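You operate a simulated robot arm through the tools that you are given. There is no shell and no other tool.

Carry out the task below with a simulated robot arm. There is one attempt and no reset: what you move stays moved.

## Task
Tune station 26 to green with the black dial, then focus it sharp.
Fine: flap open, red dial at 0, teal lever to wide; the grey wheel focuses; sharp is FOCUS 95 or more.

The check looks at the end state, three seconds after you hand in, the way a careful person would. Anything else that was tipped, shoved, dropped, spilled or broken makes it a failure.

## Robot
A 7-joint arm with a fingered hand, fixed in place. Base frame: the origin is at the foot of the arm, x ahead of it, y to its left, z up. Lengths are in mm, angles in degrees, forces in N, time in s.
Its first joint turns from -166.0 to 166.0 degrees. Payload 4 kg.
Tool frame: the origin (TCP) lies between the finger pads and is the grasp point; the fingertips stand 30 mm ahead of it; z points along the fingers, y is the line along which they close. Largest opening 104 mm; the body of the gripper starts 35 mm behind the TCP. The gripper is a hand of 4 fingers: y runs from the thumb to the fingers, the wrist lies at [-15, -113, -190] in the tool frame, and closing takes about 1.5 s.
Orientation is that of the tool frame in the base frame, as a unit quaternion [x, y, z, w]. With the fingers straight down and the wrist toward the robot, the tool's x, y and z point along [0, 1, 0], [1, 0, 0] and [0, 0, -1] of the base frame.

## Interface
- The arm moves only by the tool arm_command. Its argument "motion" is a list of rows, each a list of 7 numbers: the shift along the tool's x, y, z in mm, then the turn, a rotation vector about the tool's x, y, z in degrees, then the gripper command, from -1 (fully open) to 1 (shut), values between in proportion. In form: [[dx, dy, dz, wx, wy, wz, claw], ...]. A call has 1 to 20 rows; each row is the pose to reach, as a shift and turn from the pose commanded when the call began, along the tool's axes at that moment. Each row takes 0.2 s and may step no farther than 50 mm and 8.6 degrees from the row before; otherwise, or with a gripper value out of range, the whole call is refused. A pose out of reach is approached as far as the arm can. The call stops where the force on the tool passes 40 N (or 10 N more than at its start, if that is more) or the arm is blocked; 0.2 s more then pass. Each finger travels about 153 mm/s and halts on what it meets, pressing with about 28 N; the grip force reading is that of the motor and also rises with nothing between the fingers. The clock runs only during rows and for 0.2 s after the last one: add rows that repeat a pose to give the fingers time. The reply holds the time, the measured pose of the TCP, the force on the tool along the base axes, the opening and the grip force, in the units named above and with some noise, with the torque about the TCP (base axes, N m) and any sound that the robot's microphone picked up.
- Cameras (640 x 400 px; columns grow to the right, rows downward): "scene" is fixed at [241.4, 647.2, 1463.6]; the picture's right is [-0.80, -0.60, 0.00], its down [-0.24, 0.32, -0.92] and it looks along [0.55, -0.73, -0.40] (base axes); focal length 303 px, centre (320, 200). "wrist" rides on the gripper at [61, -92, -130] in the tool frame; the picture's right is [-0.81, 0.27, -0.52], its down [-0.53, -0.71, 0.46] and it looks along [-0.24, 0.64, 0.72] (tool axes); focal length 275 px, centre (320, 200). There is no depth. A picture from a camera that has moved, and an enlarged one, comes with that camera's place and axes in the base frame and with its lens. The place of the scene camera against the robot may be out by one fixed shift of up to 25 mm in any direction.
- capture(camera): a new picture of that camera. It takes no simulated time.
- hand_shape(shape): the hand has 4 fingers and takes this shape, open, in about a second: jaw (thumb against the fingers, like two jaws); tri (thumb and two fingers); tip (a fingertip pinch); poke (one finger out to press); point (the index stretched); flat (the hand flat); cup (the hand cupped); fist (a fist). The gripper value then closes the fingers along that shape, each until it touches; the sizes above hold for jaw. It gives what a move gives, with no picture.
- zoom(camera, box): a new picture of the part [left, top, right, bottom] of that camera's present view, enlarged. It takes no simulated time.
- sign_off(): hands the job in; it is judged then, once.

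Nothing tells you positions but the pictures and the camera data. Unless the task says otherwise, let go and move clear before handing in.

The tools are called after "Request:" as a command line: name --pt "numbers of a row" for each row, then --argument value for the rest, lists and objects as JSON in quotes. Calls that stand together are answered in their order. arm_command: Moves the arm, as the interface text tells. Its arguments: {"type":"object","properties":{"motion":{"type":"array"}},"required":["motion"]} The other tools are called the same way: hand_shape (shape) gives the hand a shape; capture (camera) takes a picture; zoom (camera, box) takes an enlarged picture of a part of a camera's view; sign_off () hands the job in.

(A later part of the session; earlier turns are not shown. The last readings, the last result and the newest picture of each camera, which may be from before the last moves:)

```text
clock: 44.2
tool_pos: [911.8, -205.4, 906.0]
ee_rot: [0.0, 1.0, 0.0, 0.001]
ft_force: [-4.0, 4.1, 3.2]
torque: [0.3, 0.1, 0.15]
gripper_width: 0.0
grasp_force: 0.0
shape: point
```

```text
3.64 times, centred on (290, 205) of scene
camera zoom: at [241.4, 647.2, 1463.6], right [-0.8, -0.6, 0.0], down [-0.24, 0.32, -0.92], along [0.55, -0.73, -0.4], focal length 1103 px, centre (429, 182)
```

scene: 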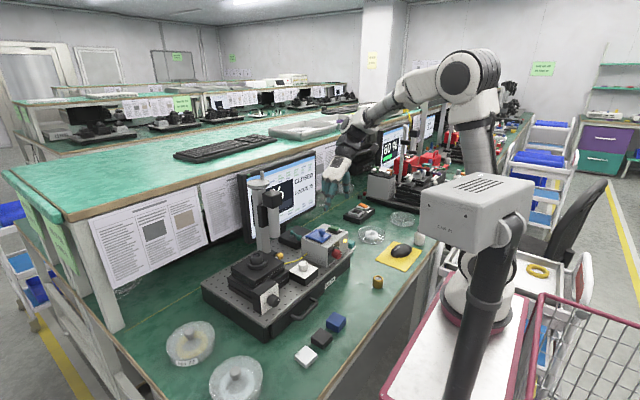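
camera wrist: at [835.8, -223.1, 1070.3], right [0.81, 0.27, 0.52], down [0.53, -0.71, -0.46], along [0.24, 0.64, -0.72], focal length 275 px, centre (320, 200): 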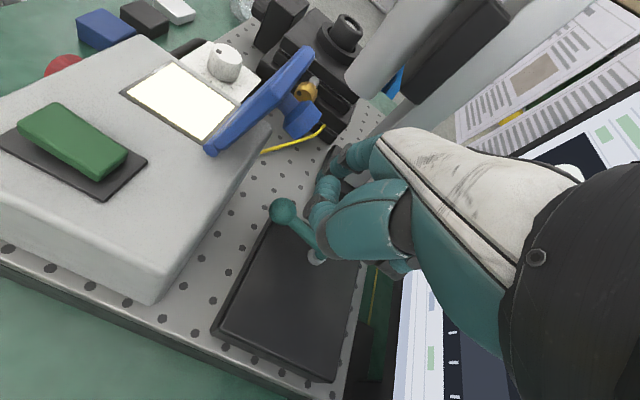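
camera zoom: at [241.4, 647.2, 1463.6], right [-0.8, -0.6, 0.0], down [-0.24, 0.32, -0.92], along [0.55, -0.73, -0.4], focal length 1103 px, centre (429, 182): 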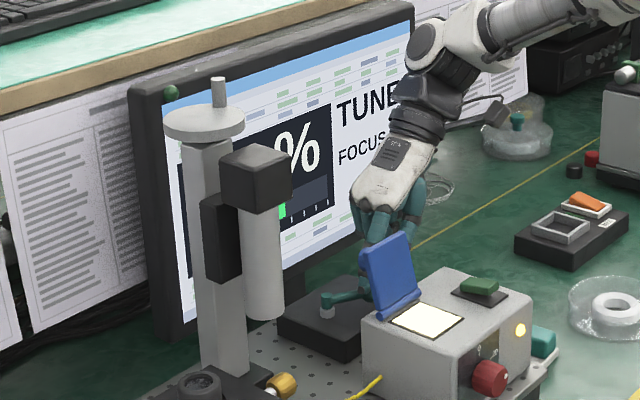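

Backing off and rising to inspect the lever and the full display.

Request:
arm_command --pt "3 6 0 0 0 0 -1" --pt "3 6 -30 0 0 0 -1" --pt "3 6 -70 0 0 0 -1" --pt "3 6 -110 0 0 0 -1" --pt "3 6 -150 0 0 0 -1" --pt "20 6 -180 0 0 0 -1" --pt "20 6 -180 0 0 0 -1"

Request:
capture --camera "wrist"

Request:
zoom --camera "scene" --box '[240, 150, 340, 260]'

```text
clock: 45.8
tool_pos: [891.7, -200.3, 1085.3]
ee_rot: [0.0, 1.0, -0.001, 0.0]
ft_force: [-0.3, -0.6, 0.3]
torque: [0.01, -0.02, 0.02]
gripper_width: 0.2
grasp_force: 0.0
shape: point
```

```text
taken
camera wrist: at [831.0, -291.1, 1215.5], right [0.81, 0.27, 0.52], down [0.53, -0.71, -0.46], along [0.24, 0.64, -0.72], focal length 275 px, centre (320, 200)
```

wrist: 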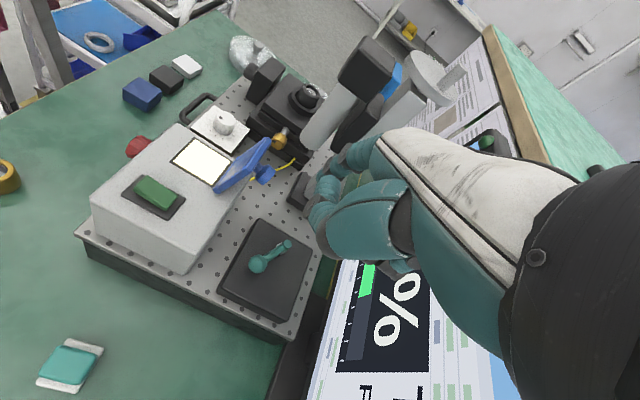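

```text
3.64 times, centred on (290, 205) of scene
camera zoom: at [241.4, 647.2, 1463.6], right [-0.8, -0.6, 0.0], down [-0.24, 0.32, -0.92], along [0.55, -0.73, -0.4], focal length 1103 px, centre (429, 182)
```

zoom: 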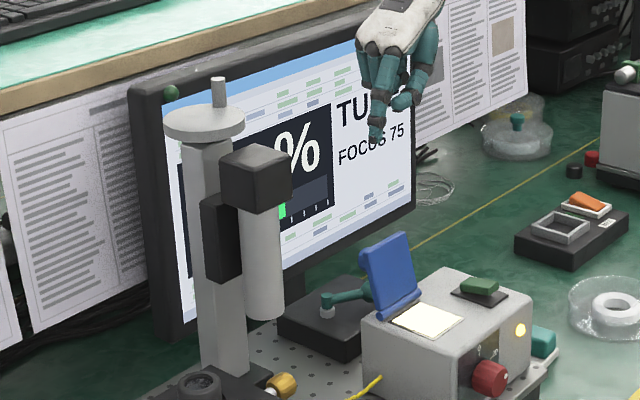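

Zooming on the lever box now that the lever has moved, to look for markings.

Request:
zoom --camera "wrist" --box '[215, 205, 325, 325]'

Request:
zoom --camera "scene" --box '[280, 215, 320, 255]'

```text
3.33 times, centred on (270, 265) of wrist
camera zoom: at [831.0, -291.1, 1215.5], right [0.81, 0.27, 0.52], down [0.53, -0.71, -0.46], along [0.24, 0.64, -0.72], focal length 918 px, centre (487, -17)
```

zoom: 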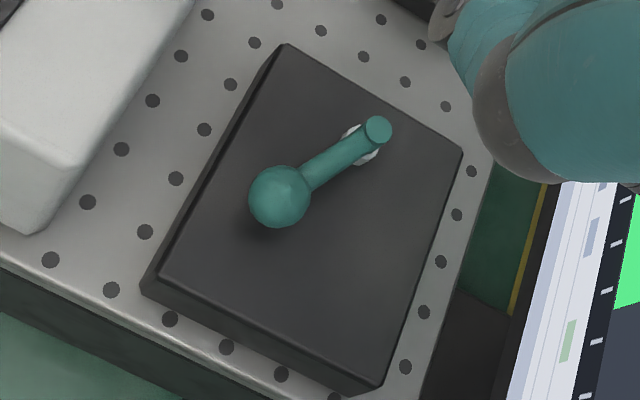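

```text
10.00 times, centred on (300, 235) of scene
camera zoom: at [241.4, 647.2, 1463.6], right [-0.8, -0.6, 0.0], down [-0.24, 0.32, -0.92], along [0.55, -0.73, -0.4], focal length 3033 px, centre (520, -150)
```

zoom: 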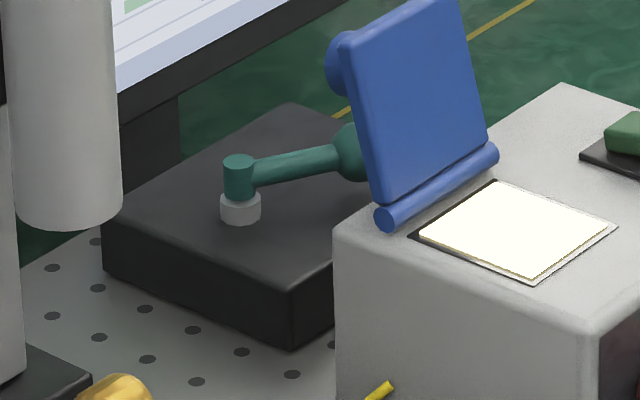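

No markings, but the percentage rose when the lever reached the right-hand end, so I'll treat that as "wide" for now. Next is the red dial: back away, set "tip", then tilt the tool to horizontal in free space.

Request:
arm_command --pt "42 12 0 0 0 0 -1" --pt "84 24 0 0 0 0 -1" --pt "126 36 0 0 0 0 -1" --pt "168 48 0 0 0 0 -1" --pt "210 60 0 0 0 0 -1" --pt "251 70 0 0 0 0 -1" --pt "251 70 0 0 0 0 -1"

Request:
hand_shape --shape "tip"

Request:
arm_command --pt "0 0 0 0 -8.2 0 0" --pt "0 0 0 0 -16.4 0 0" --pt "0 0 0 0 -24.5 0 0" --pt "0 0 0 0 -32.7 0 0" --pt "0 0 0 0 -40.9 0 0" --pt "0 0 0 0 -49.1 0 0" --pt "0 0 0 0 -57.3 0 0" --pt "0 0 0 0 -65.5 0 0" --pt "0 0 0 0 -73.6 0 0" --pt "0 0 0 0 -81.8 0 0" --pt "0 0 0 0 -90 0 0" --pt "0 0 0 0 -90 0 0"

Request:
capture --camera "wrist"

Request:
capture --camera "scene"

```text
clock: 47.4
tool_pos: [641.5, -128.7, 1085.4]
ee_rot: [0.001, 1.0, -0.001, 0.0]
ft_force: [-0.2, -0.2, 1.3]
torque: [0.0, -0.03, -0.04]
gripper_width: 0.3
grasp_force: 0.1
shape: point
```

```text
clock: 48.3
tool_pos: [642.5, -129.5, 1085.9]
ee_rot: [-0.001, 1.0, -0.001, 0.0]
ft_force: [-1.0, 0.1, -1.2]
torque: [0.04, -0.01, -0.02]
gripper_width: 103.8
grasp_force: 0.0
shape: tip
```

```text
clock: 50.9
tool_pos: [694.7, -172.1, 1104.4]
ee_rot: [0.0, 0.707, 0.001, 0.708]
ft_force: [-0.2, 0.0, 0.1]
torque: [-0.01, -0.02, 0.01]
gripper_width: 52.3
grasp_force: 0.0
shape: tip
out of reach, approached as far as the arm can: row 5, 6, 8, 9, 10, 11, 12
```

```text
taken
camera wrist: at [564.7, -264.3, 1042.6], right [-0.52, 0.27, 0.81], down [0.46, -0.71, 0.53], along [0.72, 0.65, 0.24], focal length 275 px, centre (320, 200)
```

wrist: 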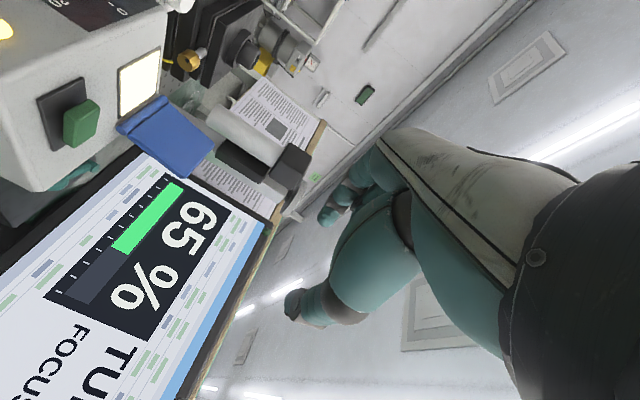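

```text
taken
```

scene: 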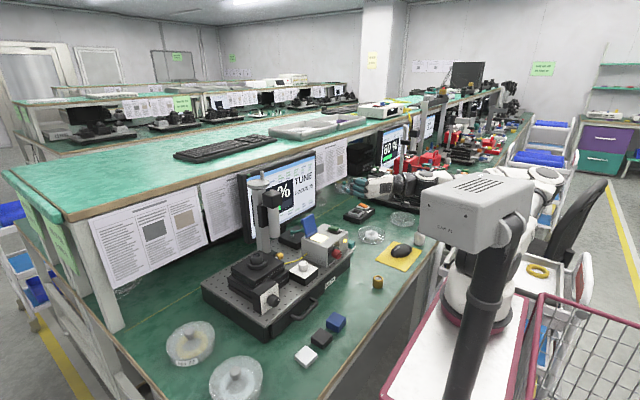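

Horizontal pointing so close to the robot is out of reach (it stopped short, harmlessly), though from here I can read 65 %, TUNE. Better plan for the dials: keep the tool's x along base +x and turn within the y–z plane, with the hand coming from above or the side. I'll tilt back to vertical, then rotate the tool to that family.

Request:
arm_command --pt "0 0 0 0 8.2 0 0" --pt "0 0 0 0 16.4 0 0" --pt "0 0 0 0 24.5 0 0" --pt "0 0 0 0 32.7 0 0" --pt "0 0 0 0 40.9 0 0" --pt "0 0 0 0 49.1 0 0" --pt "0 0 0 0 57.3 0 0" --pt "0 0 0 0 65.5 0 0" --pt "0 0 0 0 73.6 0 0" --pt "0 0 0 0 81.8 0 0" --pt "0 0 0 0 90 0 0" --pt "0 0 0 0 90 0 0"

```text
clock: 53.5
tool_pos: [695.7, -170.2, 1106.7]
ee_rot: [0.0, 1.0, 0.0, -0.001]
ft_force: [-0.5, 0.8, 0.4]
torque: [0.01, -0.01, 0.0]
gripper_width: 52.4
grasp_force: 0.0
shape: tip
```

Back to vertical. Rotating the tool by +180° in two calls, staying high.

Request:
arm_command --pt "0 0 0 0 0 8.2 0" --pt "0 0 0 0 0 16.4 0" --pt "0 0 0 0 0 24.5 0" --pt "0 0 0 0 0 32.7 0" --pt "0 0 0 0 0 40.9 0" --pt "0 0 0 0 0 49.1 0" --pt "0 0 0 0 0 57.3 0" --pt "0 0 0 0 0 65.5 0" --pt "0 0 0 0 0 73.6 0" --pt "0 0 0 0 0 81.8 0" --pt "0 0 0 0 0 90 0"

Request:
arm_command --pt "0 0 0 0 0 8.2 0" --pt "0 0 0 0 0 16.4 0" --pt "0 0 0 0 0 24.5 0" --pt "0 0 0 0 0 32.7 0" --pt "0 0 0 0 0 40.9 0" --pt "0 0 0 0 0 49.1 0" --pt "0 0 0 0 0 57.3 0" --pt "0 0 0 0 0 65.5 0" --pt "0 0 0 0 0 73.6 0" --pt "0 0 0 0 0 81.8 0" --pt "0 0 0 0 0 90 0" --pt "0 0 0 0 0 90 0"

Request:
capture --camera "wrist"

Request:
capture --camera "scene"

```text
clock: 55.9
tool_pos: [696.1, -170.2, 1105.8]
ee_rot: [0.708, 0.706, 0.0, 0.0]
ft_force: [0.4, -0.1, -0.6]
torque: [0.04, 0.0, 0.0]
gripper_width: 51.9
grasp_force: 0.0
shape: tip
```

```text
clock: 58.5
tool_pos: [695.0, -171.4, 1106.1]
ee_rot: [1.0, -0.001, 0.0, 0.001]
ft_force: [0.0, 0.1, 0.6]
torque: [-0.02, 0.0, 0.02]
gripper_width: 52.0
grasp_force: 0.1
shape: tip
```

```text
taken
camera wrist: at [756.7, -79.6, 1235.9], right [-0.81, -0.27, 0.52], down [-0.53, 0.71, -0.46], along [-0.24, -0.64, -0.72], focal length 275 px, centre (320, 200)
```

wrist: 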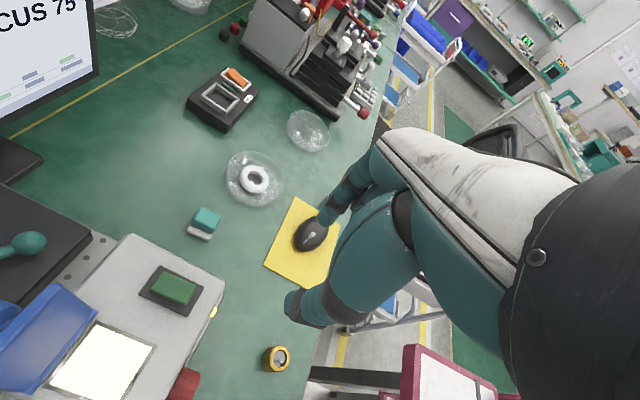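

```text
taken
```

scene: 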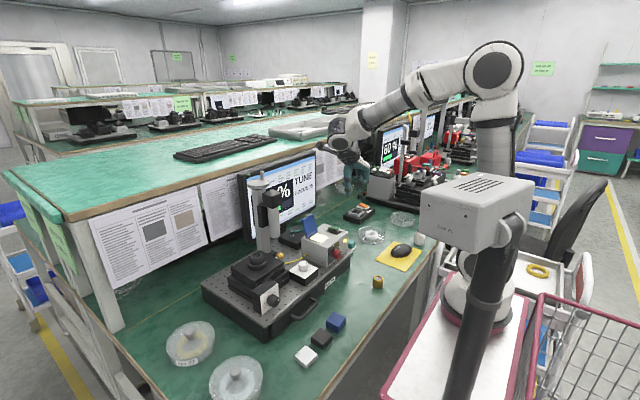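

This orientation is reachable. Now I'll tilt about base x by +70° so the hand comes from the right with the wrist high, positioned in front of the red dial, still 100 mm up.

Request:
arm_command --pt "-10 -6 5 7 0 0 -0.15" --pt "-20 -12 15 14 0 0 -0.15" --pt "-30 -18 25 21 0 0 -0.15" --pt "-40 -24 35 28 0 0 -0.15" --pt "-50 -30 45 35 0 0 -0.15" --pt "-55 -36 60 42 0 0 -0.15" --pt "-55 -42 75 49 0 0 -0.15" --pt "-55 -48 90 56 0 0 -0.15" --pt "-55 -55 100 63 0 0 -0.15" --pt "-55 -61 106 70 0 0 -0.15" --pt "-55 -61 106 70 0 0 -0.15"

Request:
capture --camera "wrist"

Request:
capture --camera "scene"

```text
clock: 60.9
tool_pos: [639.0, -109.8, 999.1]
ee_rot: [0.818, 0.0, 0.0, -0.575]
ft_force: [0.6, -0.1, -0.9]
torque: [0.01, -0.05, 0.02]
gripper_width: 59.5
grasp_force: 0.0
shape: tip
```

```text
taken
camera wrist: at [700.9, -201.8, 1129.0], right [-0.81, -0.58, -0.08], down [-0.53, 0.67, 0.52], along [-0.24, 0.46, -0.85], focal length 275 px, centre (320, 200)
```

wrist: 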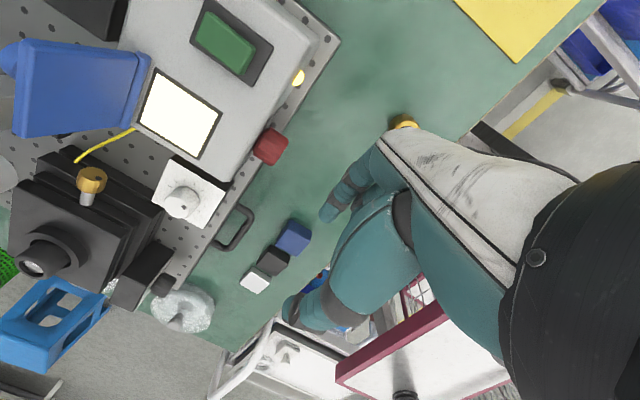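

```text
taken
```

scene: 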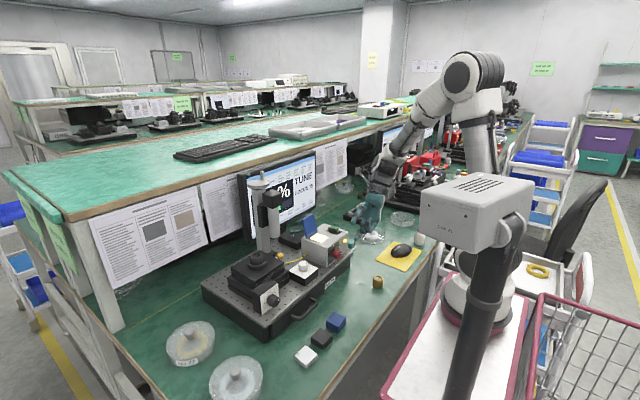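

Reachable, and the red dial is visible from above. Zooming for accurate localization before the descent.

Request:
zoom --camera "wrist" --box '[230, 100, 330, 190]'

Request:
zoom --camera "scene" --box '[310, 180, 400, 280]'

```text
4.44 times, centred on (280, 145) of wrist
camera zoom: at [700.9, -201.8, 1129.0], right [-0.81, -0.58, -0.08], down [-0.53, 0.67, 0.52], along [-0.24, 0.46, -0.85], focal length 1224 px, centre (498, 444)
```

zoom: 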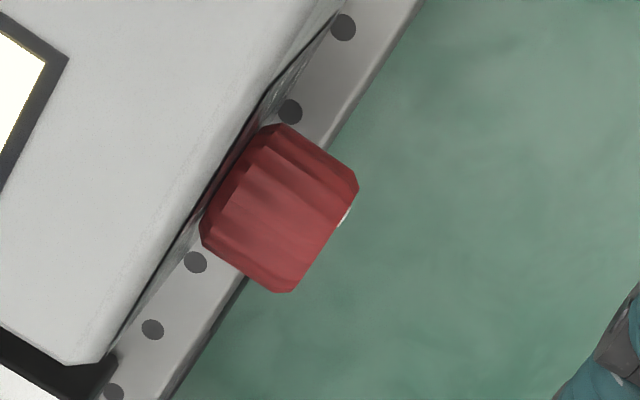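

```text
4.00 times, centred on (355, 230) of scene
camera zoom: at [241.4, 647.2, 1463.6], right [-0.8, -0.6, 0.0], down [-0.24, 0.32, -0.92], along [0.55, -0.73, -0.4], focal length 1213 px, centre (180, 80)
```

zoom: 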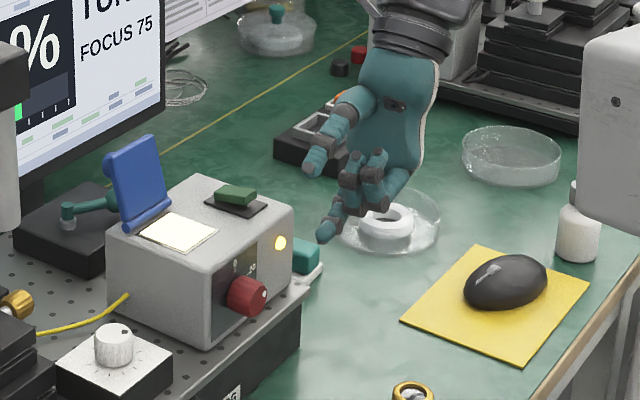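

Refined: the red dial is centred at about (701, −85, 880), radius ≈14, protruding from x≈690 to 712. Lowering to the pre-grasp spot in front of it.

Request:
arm_command --pt "2 35 18 0 0 0 -0.15" --pt "4 70 36 0 0 0 -0.15" --pt "6 103.5 54.1 0 0 0 -0.15" --pt "6 103.5 54.1 0 0 0 -0.15"

Request:
capture --camera "wrist"

Request:
zoom --camera "scene" --box '[310, 210, 390, 290]'

```text
clock: 61.9
tool_pos: [646.1, -93.5, 882.6]
ee_rot: [0.819, 0.0, 0.0, -0.574]
ft_force: [-0.4, -0.6, 0.4]
torque: [-0.03, -0.03, 0.03]
gripper_width: 59.2
grasp_force: 0.1
shape: tip
```

```text
taken
camera wrist: at [707.0, -185.3, 1013.0], right [-0.81, -0.58, -0.08], down [-0.53, 0.67, 0.51], along [-0.24, 0.46, -0.85], focal length 275 px, centre (320, 200)
```

wrist: 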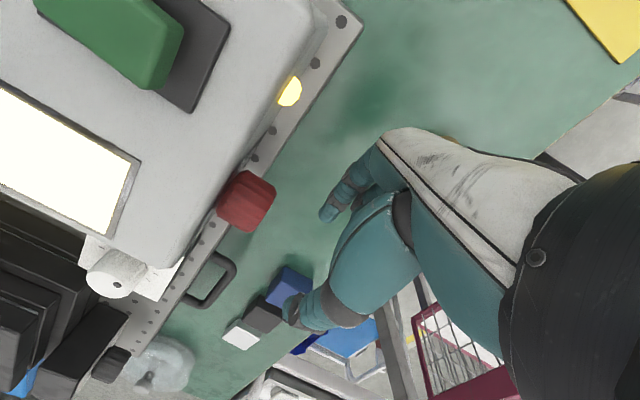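

```text
5.00 times, centred on (350, 250) of scene
camera zoom: at [241.4, 647.2, 1463.6], right [-0.8, -0.6, 0.0], down [-0.24, 0.32, -0.92], along [0.55, -0.73, -0.4], focal length 1517 px, centre (170, -50)
```

zoom: 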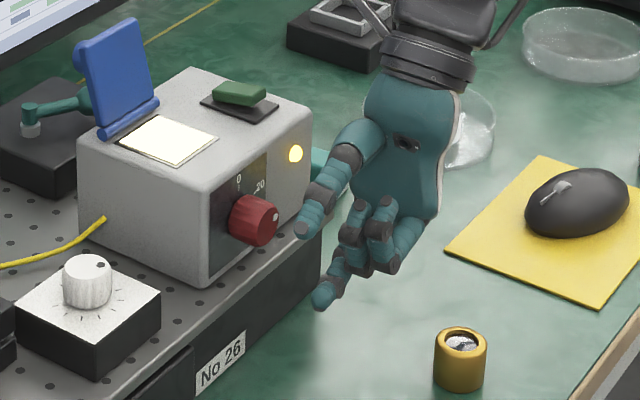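

Well aligned: the thumb is above and the index below the dial line. Advancing +x so the fingers straddle the dial.

Request:
arm_command --pt "20 0 0 0 0 0 -0.15" --pt "38 0 0 0 0 0 -0.15" --pt "48 0 0 0 0 0 -0.15" --pt "54 0 0 0 0 0 -0.15" --pt "54 0 0 0 0 0 -0.15"

Request:
zoom --camera "wrist" --box '[220, 120, 400, 340]'

Request:
zoom --camera "scene" --box '[310, 210, 390, 290]'

```text
clock: 63.1
tool_pos: [697.7, -94.3, 882.2]
ee_rot: [0.819, -0.001, -0.002, -0.574]
ft_force: [-37.0, -1.9, 0.3]
torque: [0.19, 0.14, -2.13]
gripper_width: 56.9
grasp_force: 0.1
shape: tip
```

```text
1.82 times, centred on (310, 230) of wrist
camera zoom: at [759.2, -186.3, 1012.6], right [-0.81, -0.58, -0.08], down [-0.53, 0.67, 0.52], along [-0.25, 0.46, -0.85], focal length 500 px, centre (338, 146)
```

zoom: 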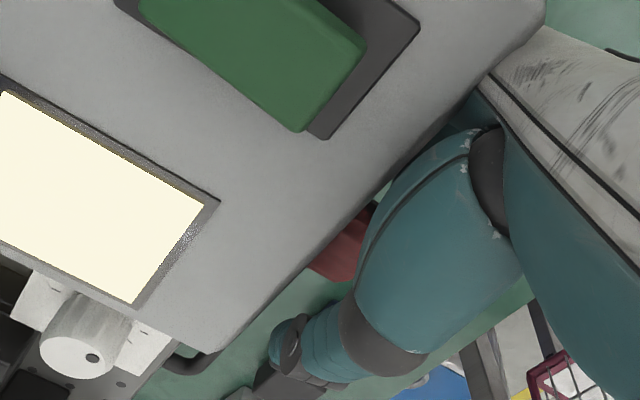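

```text
5.00 times, centred on (350, 250) of scene
camera zoom: at [241.4, 647.2, 1463.6], right [-0.8, -0.6, 0.0], down [-0.24, 0.32, -0.92], along [0.55, -0.73, -0.4], focal length 1517 px, centre (170, -50)
```

zoom: 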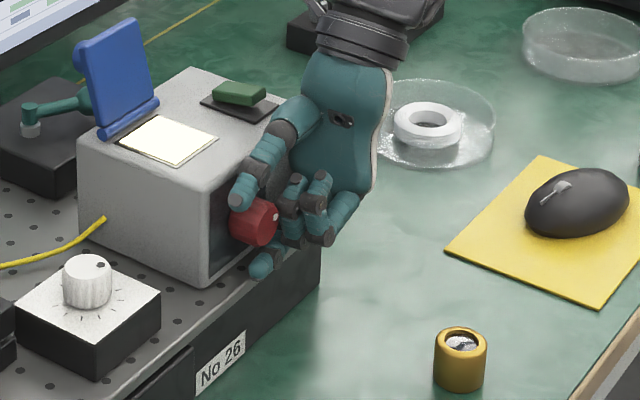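

The hand's thumb base pressed on the box face (37 N, about 58 mm right of the TCP). Backing off immediately.

Request:
arm_command --pt "-4 0 0 0 0 0 -0.15" --pt "-9 0 0 0 0 0 -0.15" --pt "-9 0 0 0 0 0 -0.15"

Request:
zoom --camera "scene" --box '[310, 210, 390, 290]'

Request:
capture --camera "scene"

Request:
zoom --camera "wrist" --box '[220, 120, 400, 340]'

```text
clock: 63.9
tool_pos: [692.7, -94.1, 885.6]
ee_rot: [0.819, 0.0, 0.002, -0.574]
ft_force: [-0.3, 0.1, 0.8]
torque: [-0.01, 0.02, 0.01]
gripper_width: 59.4
grasp_force: 0.1
shape: tip
```

```text
5.00 times, centred on (350, 250) of scene
camera zoom: at [241.4, 647.2, 1463.6], right [-0.8, -0.6, 0.0], down [-0.24, 0.32, -0.92], along [0.55, -0.73, -0.4], focal length 1517 px, centre (170, -50)
```

zoom: 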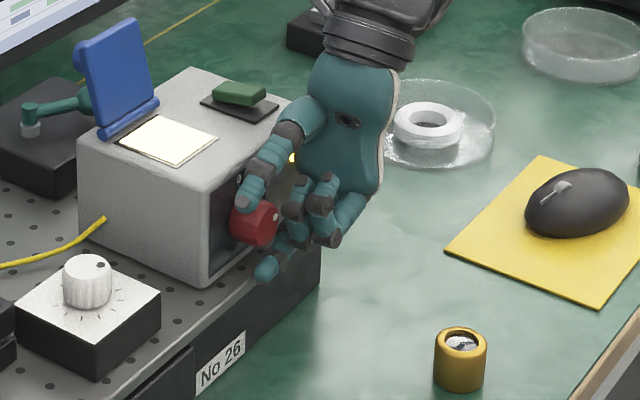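

```text
taken
```

scene: 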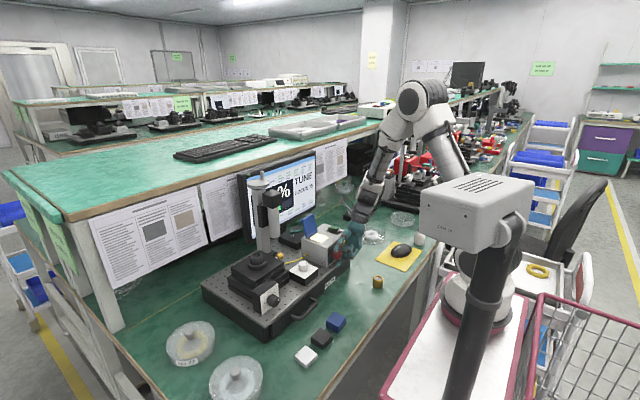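

```text
1.82 times, centred on (310, 230) of wrist
camera zoom: at [753.0, -185.7, 1014.5], right [-0.81, -0.58, -0.08], down [-0.53, 0.67, 0.51], along [-0.24, 0.46, -0.85], focal length 500 px, centre (338, 146)
```

zoom: 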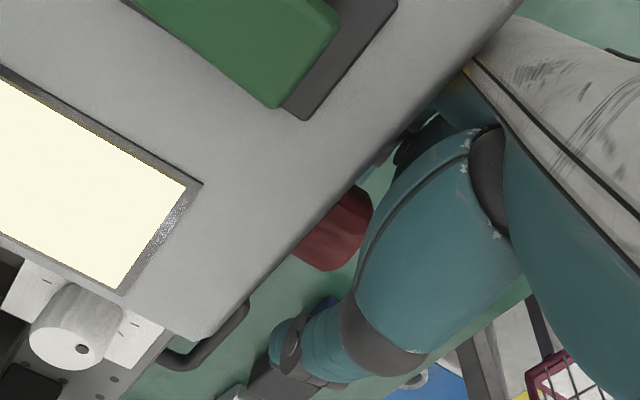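

No shift of the box visible. To gain clearance I'll tilt the hand 15° so the fingertips lean toward the box while the palm stays away, then grip the dial.

Request:
arm_command --pt "0 1 0.4 0 7.5 0 -0.15" --pt "0 2 0.8 0 15 0 -0.15" --pt "0 2 0.8 0 15 0 -0.15"

Request:
zoom --camera "scene" --box '[310, 210, 390, 290]'

Request:
zoom --camera "wrist" --box '[220, 120, 400, 340]'

```text
clock: 64.7
tool_pos: [691.1, -94.4, 882.0]
ee_rot: [0.812, -0.075, 0.107, -0.569]
ft_force: [-3.2, 1.2, 0.0]
torque: [0.06, 0.21, 0.09]
gripper_width: 58.4
grasp_force: 0.1
shape: tip
```

```text
5.00 times, centred on (350, 250) of scene
camera zoom: at [241.4, 647.2, 1463.6], right [-0.8, -0.6, 0.0], down [-0.24, 0.32, -0.92], along [0.55, -0.73, -0.4], focal length 1517 px, centre (170, -50)
```

zoom: 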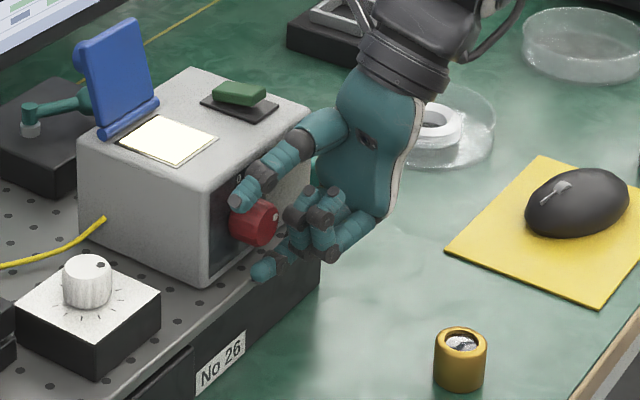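

```text
1.82 times, centred on (310, 230) of wrist
camera zoom: at [716.5, -196.4, 1015.8], right [-0.92, -0.37, -0.16], down [-0.4, 0.79, 0.47], along [-0.05, 0.5, -0.87], focal length 500 px, centre (338, 146)
```

zoom: 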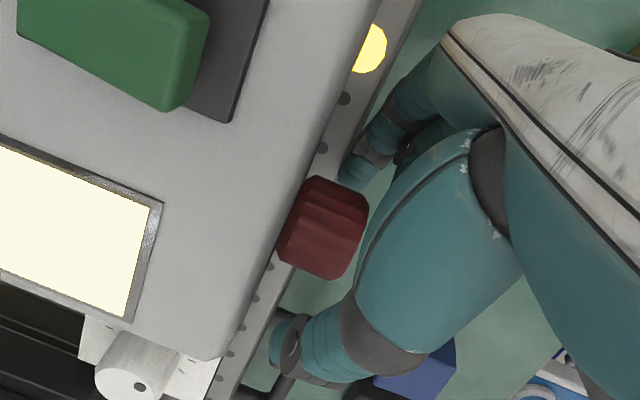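

Slight touch of the open index near the board edge; closing on the dial will lift it off. Closing now.

Request:
arm_command --pt "0 0 0 0 0 0 0.2" --pt "0 0 0 0 0 0 0.5" --pt "0 0 0 0 0 0 0.8" --pt "0 0 0 0 0 0 1" --pt "0 0 0 0 0 0 1" --pt "0 0 0 0 0 0 1"

Request:
zoom --camera "scene" --box '[310, 210, 390, 290]'

Request:
zoom --camera "wrist" --box '[220, 120, 400, 340]'

```text
clock: 66.1
tool_pos: [692.7, -92.2, 882.7]
ee_rot: [0.812, -0.075, 0.107, -0.568]
ft_force: [1.5, 18.3, -0.9]
torque: [0.02, 0.01, 0.06]
gripper_width: 18.9
grasp_force: 27.9
shape: tip
```

```text
5.00 times, centred on (350, 250) of scene
camera zoom: at [241.4, 647.2, 1463.6], right [-0.8, -0.6, 0.0], down [-0.24, 0.32, -0.92], along [0.55, -0.73, -0.4], focal length 1517 px, centre (170, -50)
```

zoom: 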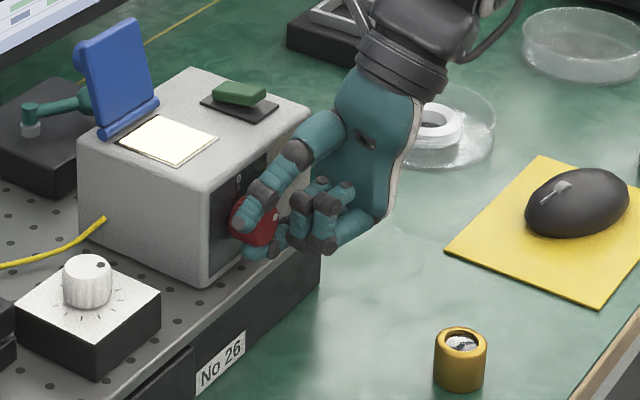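

```text
1.82 times, centred on (310, 230) of wrist
camera zoom: at [717.1, -195.2, 1015.8], right [-0.92, -0.37, -0.16], down [-0.4, 0.79, 0.47], along [-0.05, 0.5, -0.87], focal length 500 px, centre (338, 146)
```

zoom: 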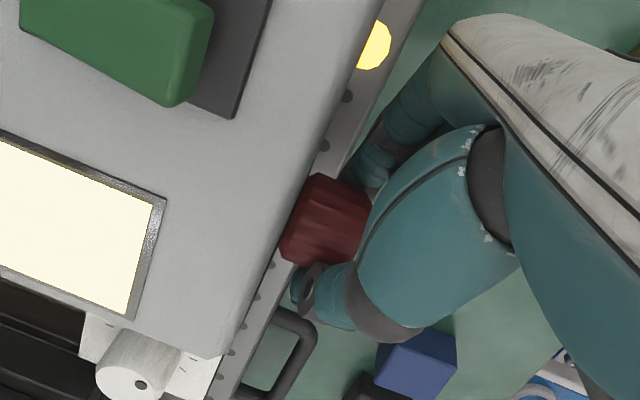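

It gripped beyond the dial's centre (18 N pull sideways). I'll reopen, retract about 11 mm along the fingers so the pads sit across the diameter, and re-close.

Request:
arm_command --pt "0 0 0 0 0 0 0.2" --pt "0 0 0 0 0 0 0" --pt "1.5 0 -6 0 0 0 0" --pt "2.9 0 -11.2 0 0 0 0" --pt "2.9 0 -11.2 0 0 0 0.4" --pt "2.9 0 -11.2 0 0 0 0.8" --pt "2.9 0 -11.2 0 0 0 1" --pt "2.9 0 -11.2 0 0 0 1" --pt "2.9 0 -11.2 0 0 0 1"

Request:
zoom --camera "scene" --box '[310, 210, 390, 290]'

Request:
zoom --camera "wrist" --box '[220, 120, 400, 340]'

```text
clock: 68.1
tool_pos: [690.8, -105.0, 886.6]
ee_rot: [0.812, -0.076, 0.108, -0.569]
ft_force: [0.6, 2.0, 1.2]
torque: [0.04, -0.04, -0.02]
gripper_width: 21.8
grasp_force: 28.2
shape: tip
```

```text
5.00 times, centred on (350, 250) of scene
camera zoom: at [241.4, 647.2, 1463.6], right [-0.8, -0.6, 0.0], down [-0.24, 0.32, -0.92], along [0.55, -0.73, -0.4], focal length 1517 px, centre (170, -50)
```

zoom: 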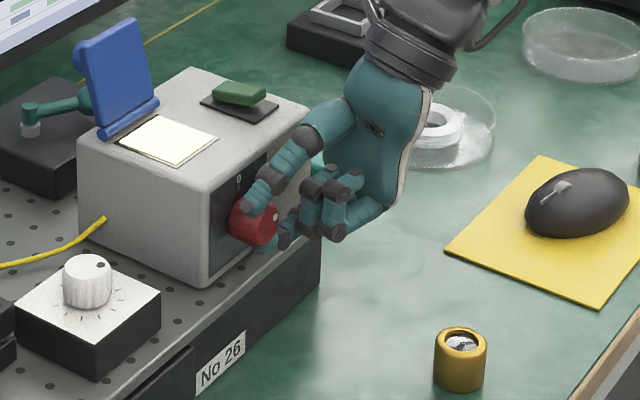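

```text
1.82 times, centred on (310, 230) of wrist
camera zoom: at [716.9, -206.9, 1020.0], right [-0.92, -0.37, -0.16], down [-0.4, 0.79, 0.47], along [-0.05, 0.5, -0.87], focal length 500 px, centre (338, 146)
```

zoom: 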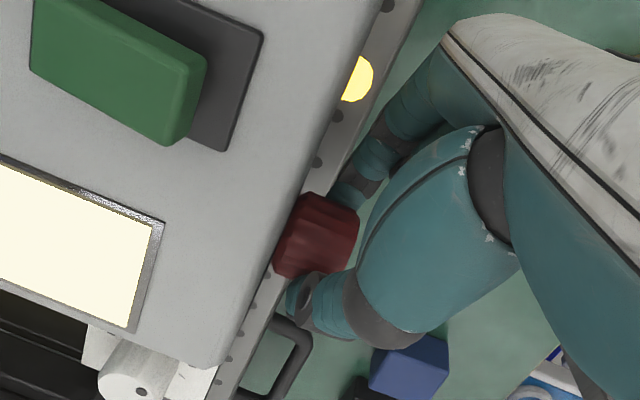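

Good grip now (22 mm width, negligible side load). Rotating counter-clockwise (as seen from the front) about the dial axis, first 54°.

Request:
arm_command --pt "0 -2.21 0.09 -5.8 0 -1.55 1" --pt "-0.11 -4.41 0.4 -11.59 0 -3.11 1" --pt "-0.25 -6.56 0.92 -17.39 0 -4.66 1" --pt "-0.45 -8.64 1.67 -23.18 0 -6.21 1" --pt "-0.7 -10.63 2.62 -28.98 0 -7.76 1" --pt "-1.01 -12.5 3.76 -34.78 0 -9.32 1" --pt "-1.36 -14.24 5.1 -40.57 0 -10.87 1" --pt "-1.77 -15.84 6.59 -46.37 0 -12.42 1" --pt "-2.21 -17.25 8.24 -52.16 0 -13.98 1" --pt "-2.21 -17.25 8.24 -52.16 0 -13.98 1"

Request:
zoom --camera "scene" --box '[310, 210, 390, 290]'

Request:
zoom --camera "scene" --box '[230, 150, 330, 240]'

```text
clock: 70.3
tool_pos: [692.0, -92.0, 898.7]
ee_rot: [0.982, -0.017, 0.129, -0.137]
ft_force: [3.2, 2.2, -4.2]
torque: [-0.02, -0.02, 0.0]
gripper_width: 22.0
grasp_force: 28.6
shape: tip
```

```text
5.00 times, centred on (350, 250) of scene
camera zoom: at [241.4, 647.2, 1463.6], right [-0.8, -0.6, 0.0], down [-0.24, 0.32, -0.92], along [0.55, -0.73, -0.4], focal length 1517 px, centre (170, -50)
```

zoom: 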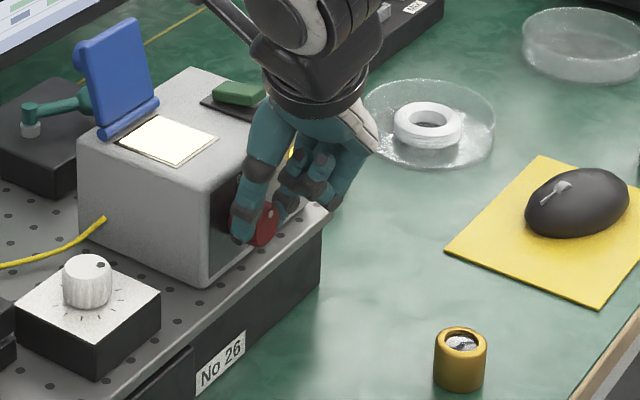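

```text
4.44 times, centred on (280, 195) of scene
camera zoom: at [241.4, 647.2, 1463.6], right [-0.8, -0.6, 0.0], down [-0.24, 0.32, -0.92], along [0.55, -0.73, -0.4], focal length 1348 px, centre (498, 222)
```

zoom: 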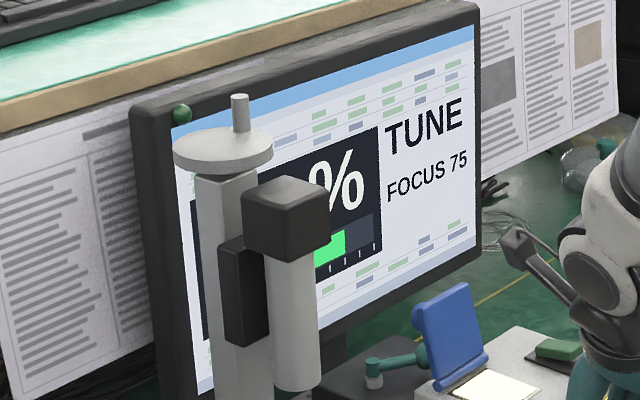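

It's turning and the bar is rising. Continuing about 42° more, then I'll check the pointer.

Request:
arm_command --pt "0 -2.15 0.02 -5.8 0 -1.55 1" --pt "-0.07 -4.29 0.26 -11.59 0 -3.11 1" --pt "-0.19 -6.38 0.71 -17.39 0 -4.66 1" --pt "-0.37 -8.42 1.37 -23.18 0 -6.21 1" --pt "-0.6 -10.39 2.23 -28.98 0 -7.76 1" --pt "-0.88 -12.24 3.29 -34.78 0 -9.32 1" --pt "-1.21 -13.97 4.53 -40.57 0 -10.87 1" --pt "-1.21 -13.97 4.53 -40.57 0 -10.87 1"

Request:
zoom --camera "scene" --box '[325, 230, 365, 270]'

Request:
zoom --camera "scene" --box '[230, 150, 330, 240]'

Request:
capture --camera "wrist"

```text
clock: 71.2
tool_pos: [694.7, -107.2, 900.2]
ee_rot: [0.99, -0.028, 0.133, 0.022]
ft_force: [-6.2, 33.6, 10.9]
torque: [1.18, 0.06, 0.21]
gripper_width: 42.6
grasp_force: 27.7
shape: tip
stopped in row 4: the force on the tool passed its limit at 46 N (the readings are from after the stop); the commanded pose is now the measured one
```

```text
10.00 times, centred on (345, 250) of scene
camera zoom: at [241.4, 647.2, 1463.6], right [-0.8, -0.6, 0.0], down [-0.24, 0.32, -0.92], along [0.55, -0.73, -0.4], focal length 3033 px, centre (70, -300)
```

zoom: 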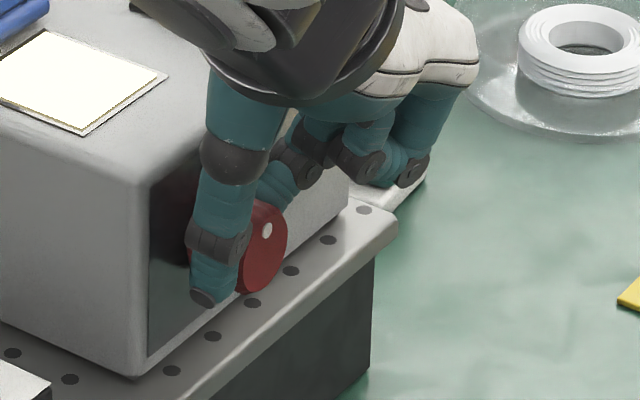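

```text
4.44 times, centred on (280, 195) of scene
camera zoom: at [241.4, 647.2, 1463.6], right [-0.8, -0.6, 0.0], down [-0.24, 0.32, -0.92], along [0.55, -0.73, -0.4], focal length 1348 px, centre (498, 222)
```

zoom: 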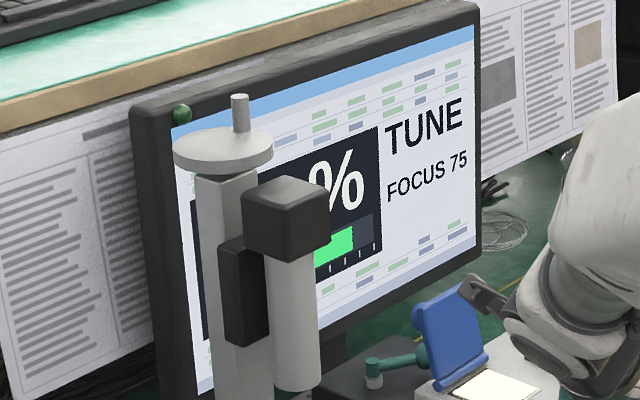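

```text
taken
camera wrist: at [725.0, -12.0, 1039.3], right [-0.93, -0.21, 0.29], down [-0.35, 0.71, -0.61], along [-0.08, -0.67, -0.74], focal length 275 px, centre (320, 200)
```

wrist: 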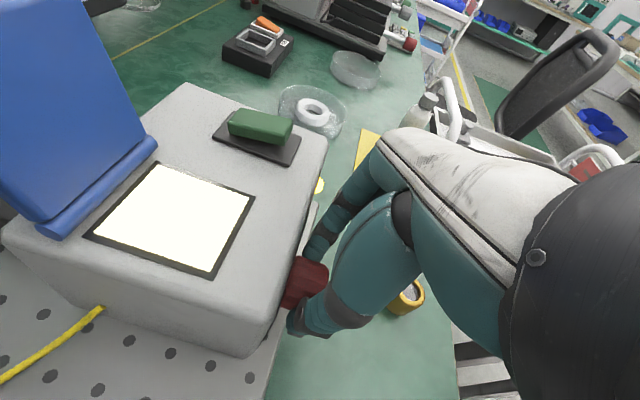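

Something resisted: the fingers were forced (46 N) and the TCP was dragged about 15 mm right. I need to see the whole arm before moving.

Request:
capture --camera "scene"

Request:
zoom --camera "scene" --box '[280, 130, 440, 280]'

```text
taken
```

scene: 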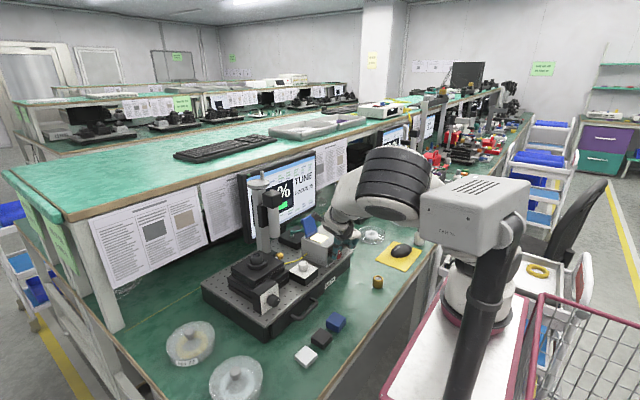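

```text
2.67 times, centred on (360, 205) of scene
camera zoom: at [241.4, 647.2, 1463.6], right [-0.8, -0.6, 0.0], down [-0.24, 0.32, -0.92], along [0.55, -0.73, -0.4], focal length 809 px, centre (213, 187)
```

zoom: 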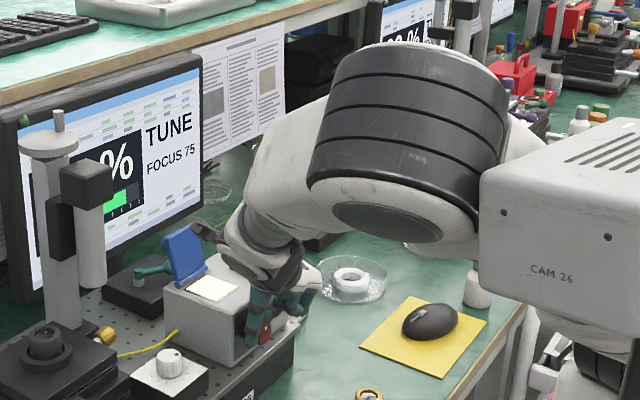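

The elbow swung forward toward the CAM 26 box. I'll compare the box with the earlier view to see whether it was touched.

Request:
zoom --camera "scene" --box '[400, 200, 640, 400]'

Request:
zoom --camera "scene" --box '[400, 0, 640, 200]'

```text
2.00 times, centred on (520, 300) of scene
camera zoom: at [241.4, 647.2, 1463.6], right [-0.8, -0.6, 0.0], down [-0.24, 0.32, -0.92], along [0.55, -0.73, -0.4], focal length 607 px, centre (-80, 0)
```

zoom: 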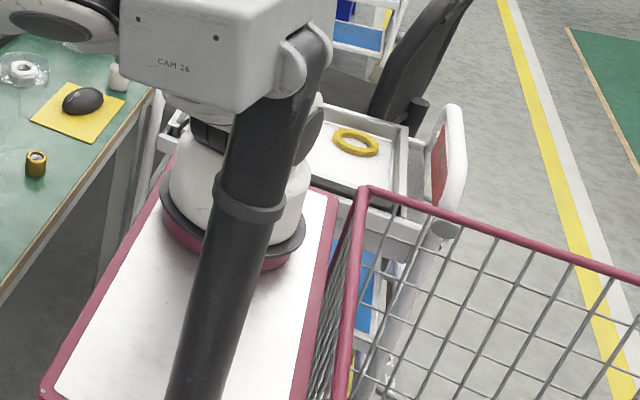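

```text
2.00 times, centred on (520, 100) of scene
camera zoom: at [241.4, 647.2, 1463.6], right [-0.8, -0.6, 0.0], down [-0.24, 0.32, -0.92], along [0.55, -0.73, -0.4], focal length 607 px, centre (-80, 400)
```

zoom: 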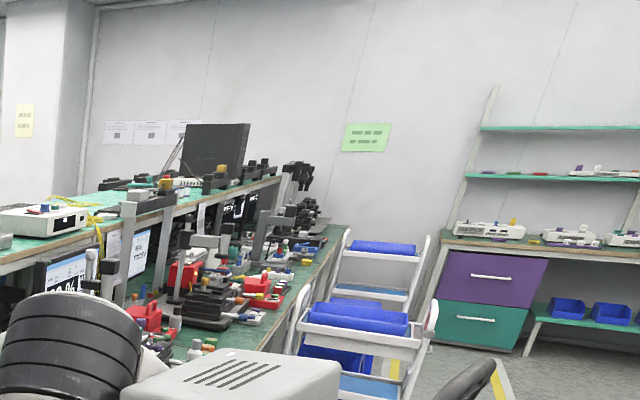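

The CAM 26 box may be lightly touched by the elbow. First I release the dial without moving the arm, then reverse the last rotation to bring the elbow back the way it came.

Request:
arm_command --pt "0 0 0 0 0 0 0.3" --pt "0 0 0 0 0 0 -0.1" --pt "0 0 0 0 0 0 -0.1"

Request:
zoom --camera "scene" --box '[325, 230, 365, 270]'

Request:
zoom --camera "scene" --box '[400, 200, 640, 400]'

```text
clock: 72.0
tool_pos: [693.0, -111.7, 901.3]
ee_rot: [0.99, -0.03, 0.133, 0.026]
ft_force: [-3.3, 9.8, 1.2]
torque: [0.28, 0.05, 0.2]
gripper_width: 66.3
grasp_force: 0.1
shape: tip
```

```text
10.00 times, centred on (345, 250) of scene
camera zoom: at [241.4, 647.2, 1463.6], right [-0.8, -0.6, 0.0], down [-0.24, 0.32, -0.92], along [0.55, -0.73, -0.4], focal length 3033 px, centre (70, -300)
```

zoom: 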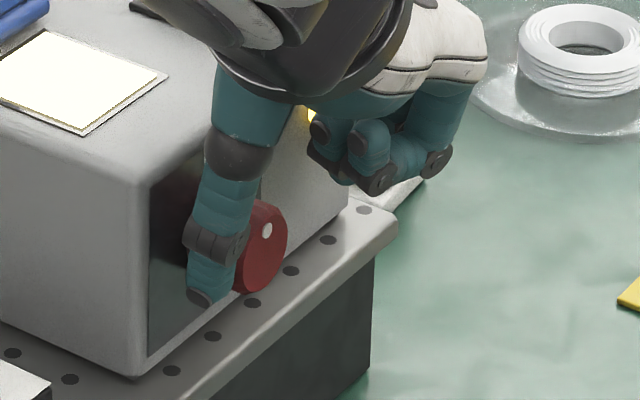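

```text
2.00 times, centred on (520, 300) of scene
camera zoom: at [241.4, 647.2, 1463.6], right [-0.8, -0.6, 0.0], down [-0.24, 0.32, -0.92], along [0.55, -0.73, -0.4], focal length 607 px, centre (-80, 0)
```

zoom: 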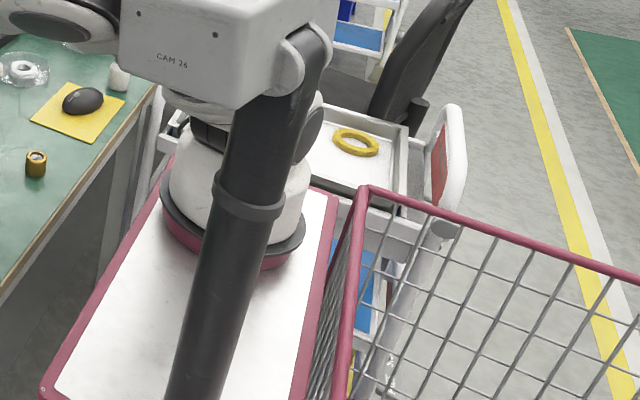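

Opening fully frees the thumb from the dial; then I'll lift straight up and shift right, which draws the elbow away from the CAM 26 box (which appears to have sprung back).

Request:
arm_command --pt "0 0 0 0 0 0 -0.5" --pt "0 0 0 0 0 0 -1" --pt "0 0 0 0 0 0 -1"

Request:
arm_command --pt "0 0 -10 0 0 0 -1" --pt "0 2 -22 0 0 0 -1" --pt "0 8 -36 0 0 0 -1" --pt "0 16 -50 0 0 0 -1"

Request:
capture --camera "scene"

Request:
zoom --camera "scene" --box '[400, 200, 640, 400]'

```text
clock: 72.8
tool_pos: [693.7, -110.6, 901.3]
ee_rot: [0.991, -0.028, 0.132, 0.024]
ft_force: [0.3, 0.1, 0.2]
torque: [0.01, 0.01, -0.01]
gripper_width: 103.8
grasp_force: 0.0
shape: tip
```

```text
clock: 74.0
tool_pos: [677.3, -156.1, 951.3]
ee_rot: [0.989, -0.066, 0.131, 0.035]
ft_force: [-0.3, -0.6, 0.0]
torque: [0.0, 0.02, -0.02]
gripper_width: 103.8
grasp_force: 0.0
shape: tip
stopped in row 4: the arm was blocked; the commanded pose is now the measured one
```

```text
taken
```

scene: 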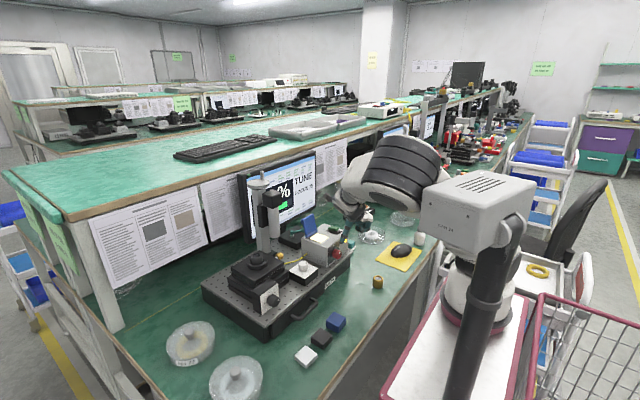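

```text
2.00 times, centred on (520, 300) of scene
camera zoom: at [241.4, 647.2, 1463.6], right [-0.8, -0.6, 0.0], down [-0.24, 0.32, -0.92], along [0.55, -0.73, -0.4], focal length 607 px, centre (-80, 0)
```

zoom: 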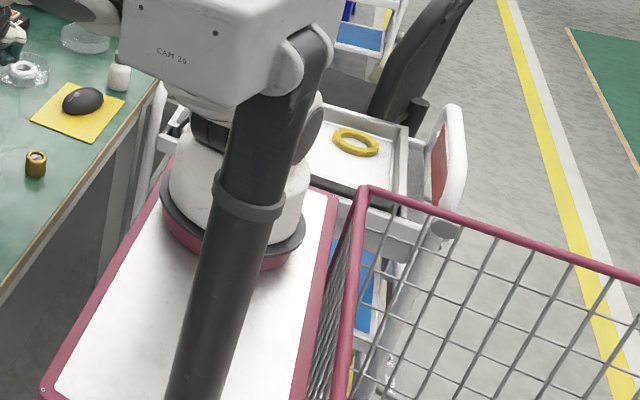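

The elbow is still leaning on the CAM 26 box. I'll rotate the tool back toward its standard orientation while rising and moving forward-right, which folds the elbow away from it, checking after a few rows.

Request:
arm_command --pt "6.8 2.9 -8.4 0 0 -8 -1" --pt "13.7 5.9 -16.7 0 0 -16 -1" --pt "20.5 8.8 -25.1 0 0 -24 -1" --pt "27.3 11.7 -33.5 0 0 -32 -1" --pt "34.2 14.7 -41.9 0 0 -40 -1"

Request:
capture --camera "scene"

Request:
zoom --camera "scene" --box '[400, 200, 640, 400]'

```text
clock: 75.2
tool_pos: [696.9, -170.0, 1000.1]
ee_rot: [0.951, 0.278, 0.112, 0.076]
ft_force: [-0.1, -0.1, -0.4]
torque: [0.0, -0.02, 0.02]
gripper_width: 103.8
grasp_force: 0.1
shape: tip
```

```text
taken
```

scene: 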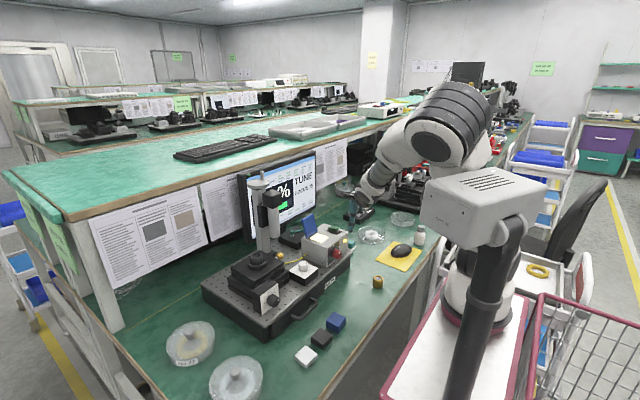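

```text
2.00 times, centred on (520, 300) of scene
camera zoom: at [241.4, 647.2, 1463.6], right [-0.8, -0.6, 0.0], down [-0.24, 0.32, -0.92], along [0.55, -0.73, -0.4], focal length 607 px, centre (-80, 0)
```

zoom: 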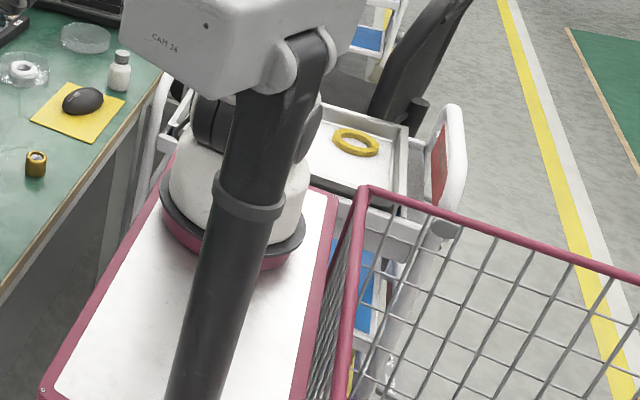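

The CAM 26 head has been turned a bit by the elbow. I'll continue withdrawing the elbow carefully, then assess and, if needed, put the camera head back as it was.

Request:
arm_command --pt "5 5 -8 0 0 -8 -1" --pt "10 10 -16 0 0 -16 -1" --pt "15 15 -24 0 0 -24 -1"

Request:
capture --camera "scene"

```text
clock: 76.0
tool_pos: [711.3, -170.3, 1028.7]
ee_rot: [0.872, 0.47, 0.093, 0.098]
ft_force: [0.5, 0.8, 0.1]
torque: [-0.01, 0.01, -0.01]
gripper_width: 103.8
grasp_force: 0.0
shape: tip
```

```text
taken
```

scene: 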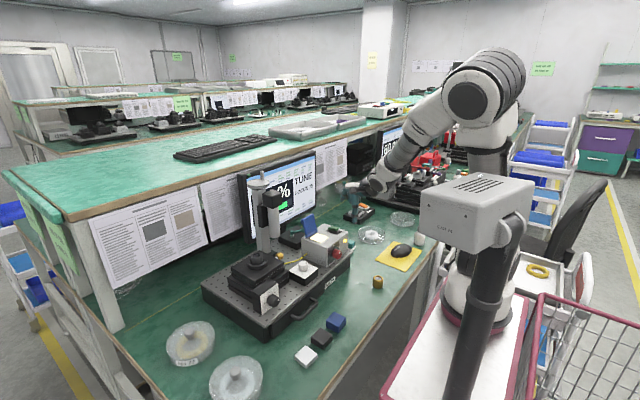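

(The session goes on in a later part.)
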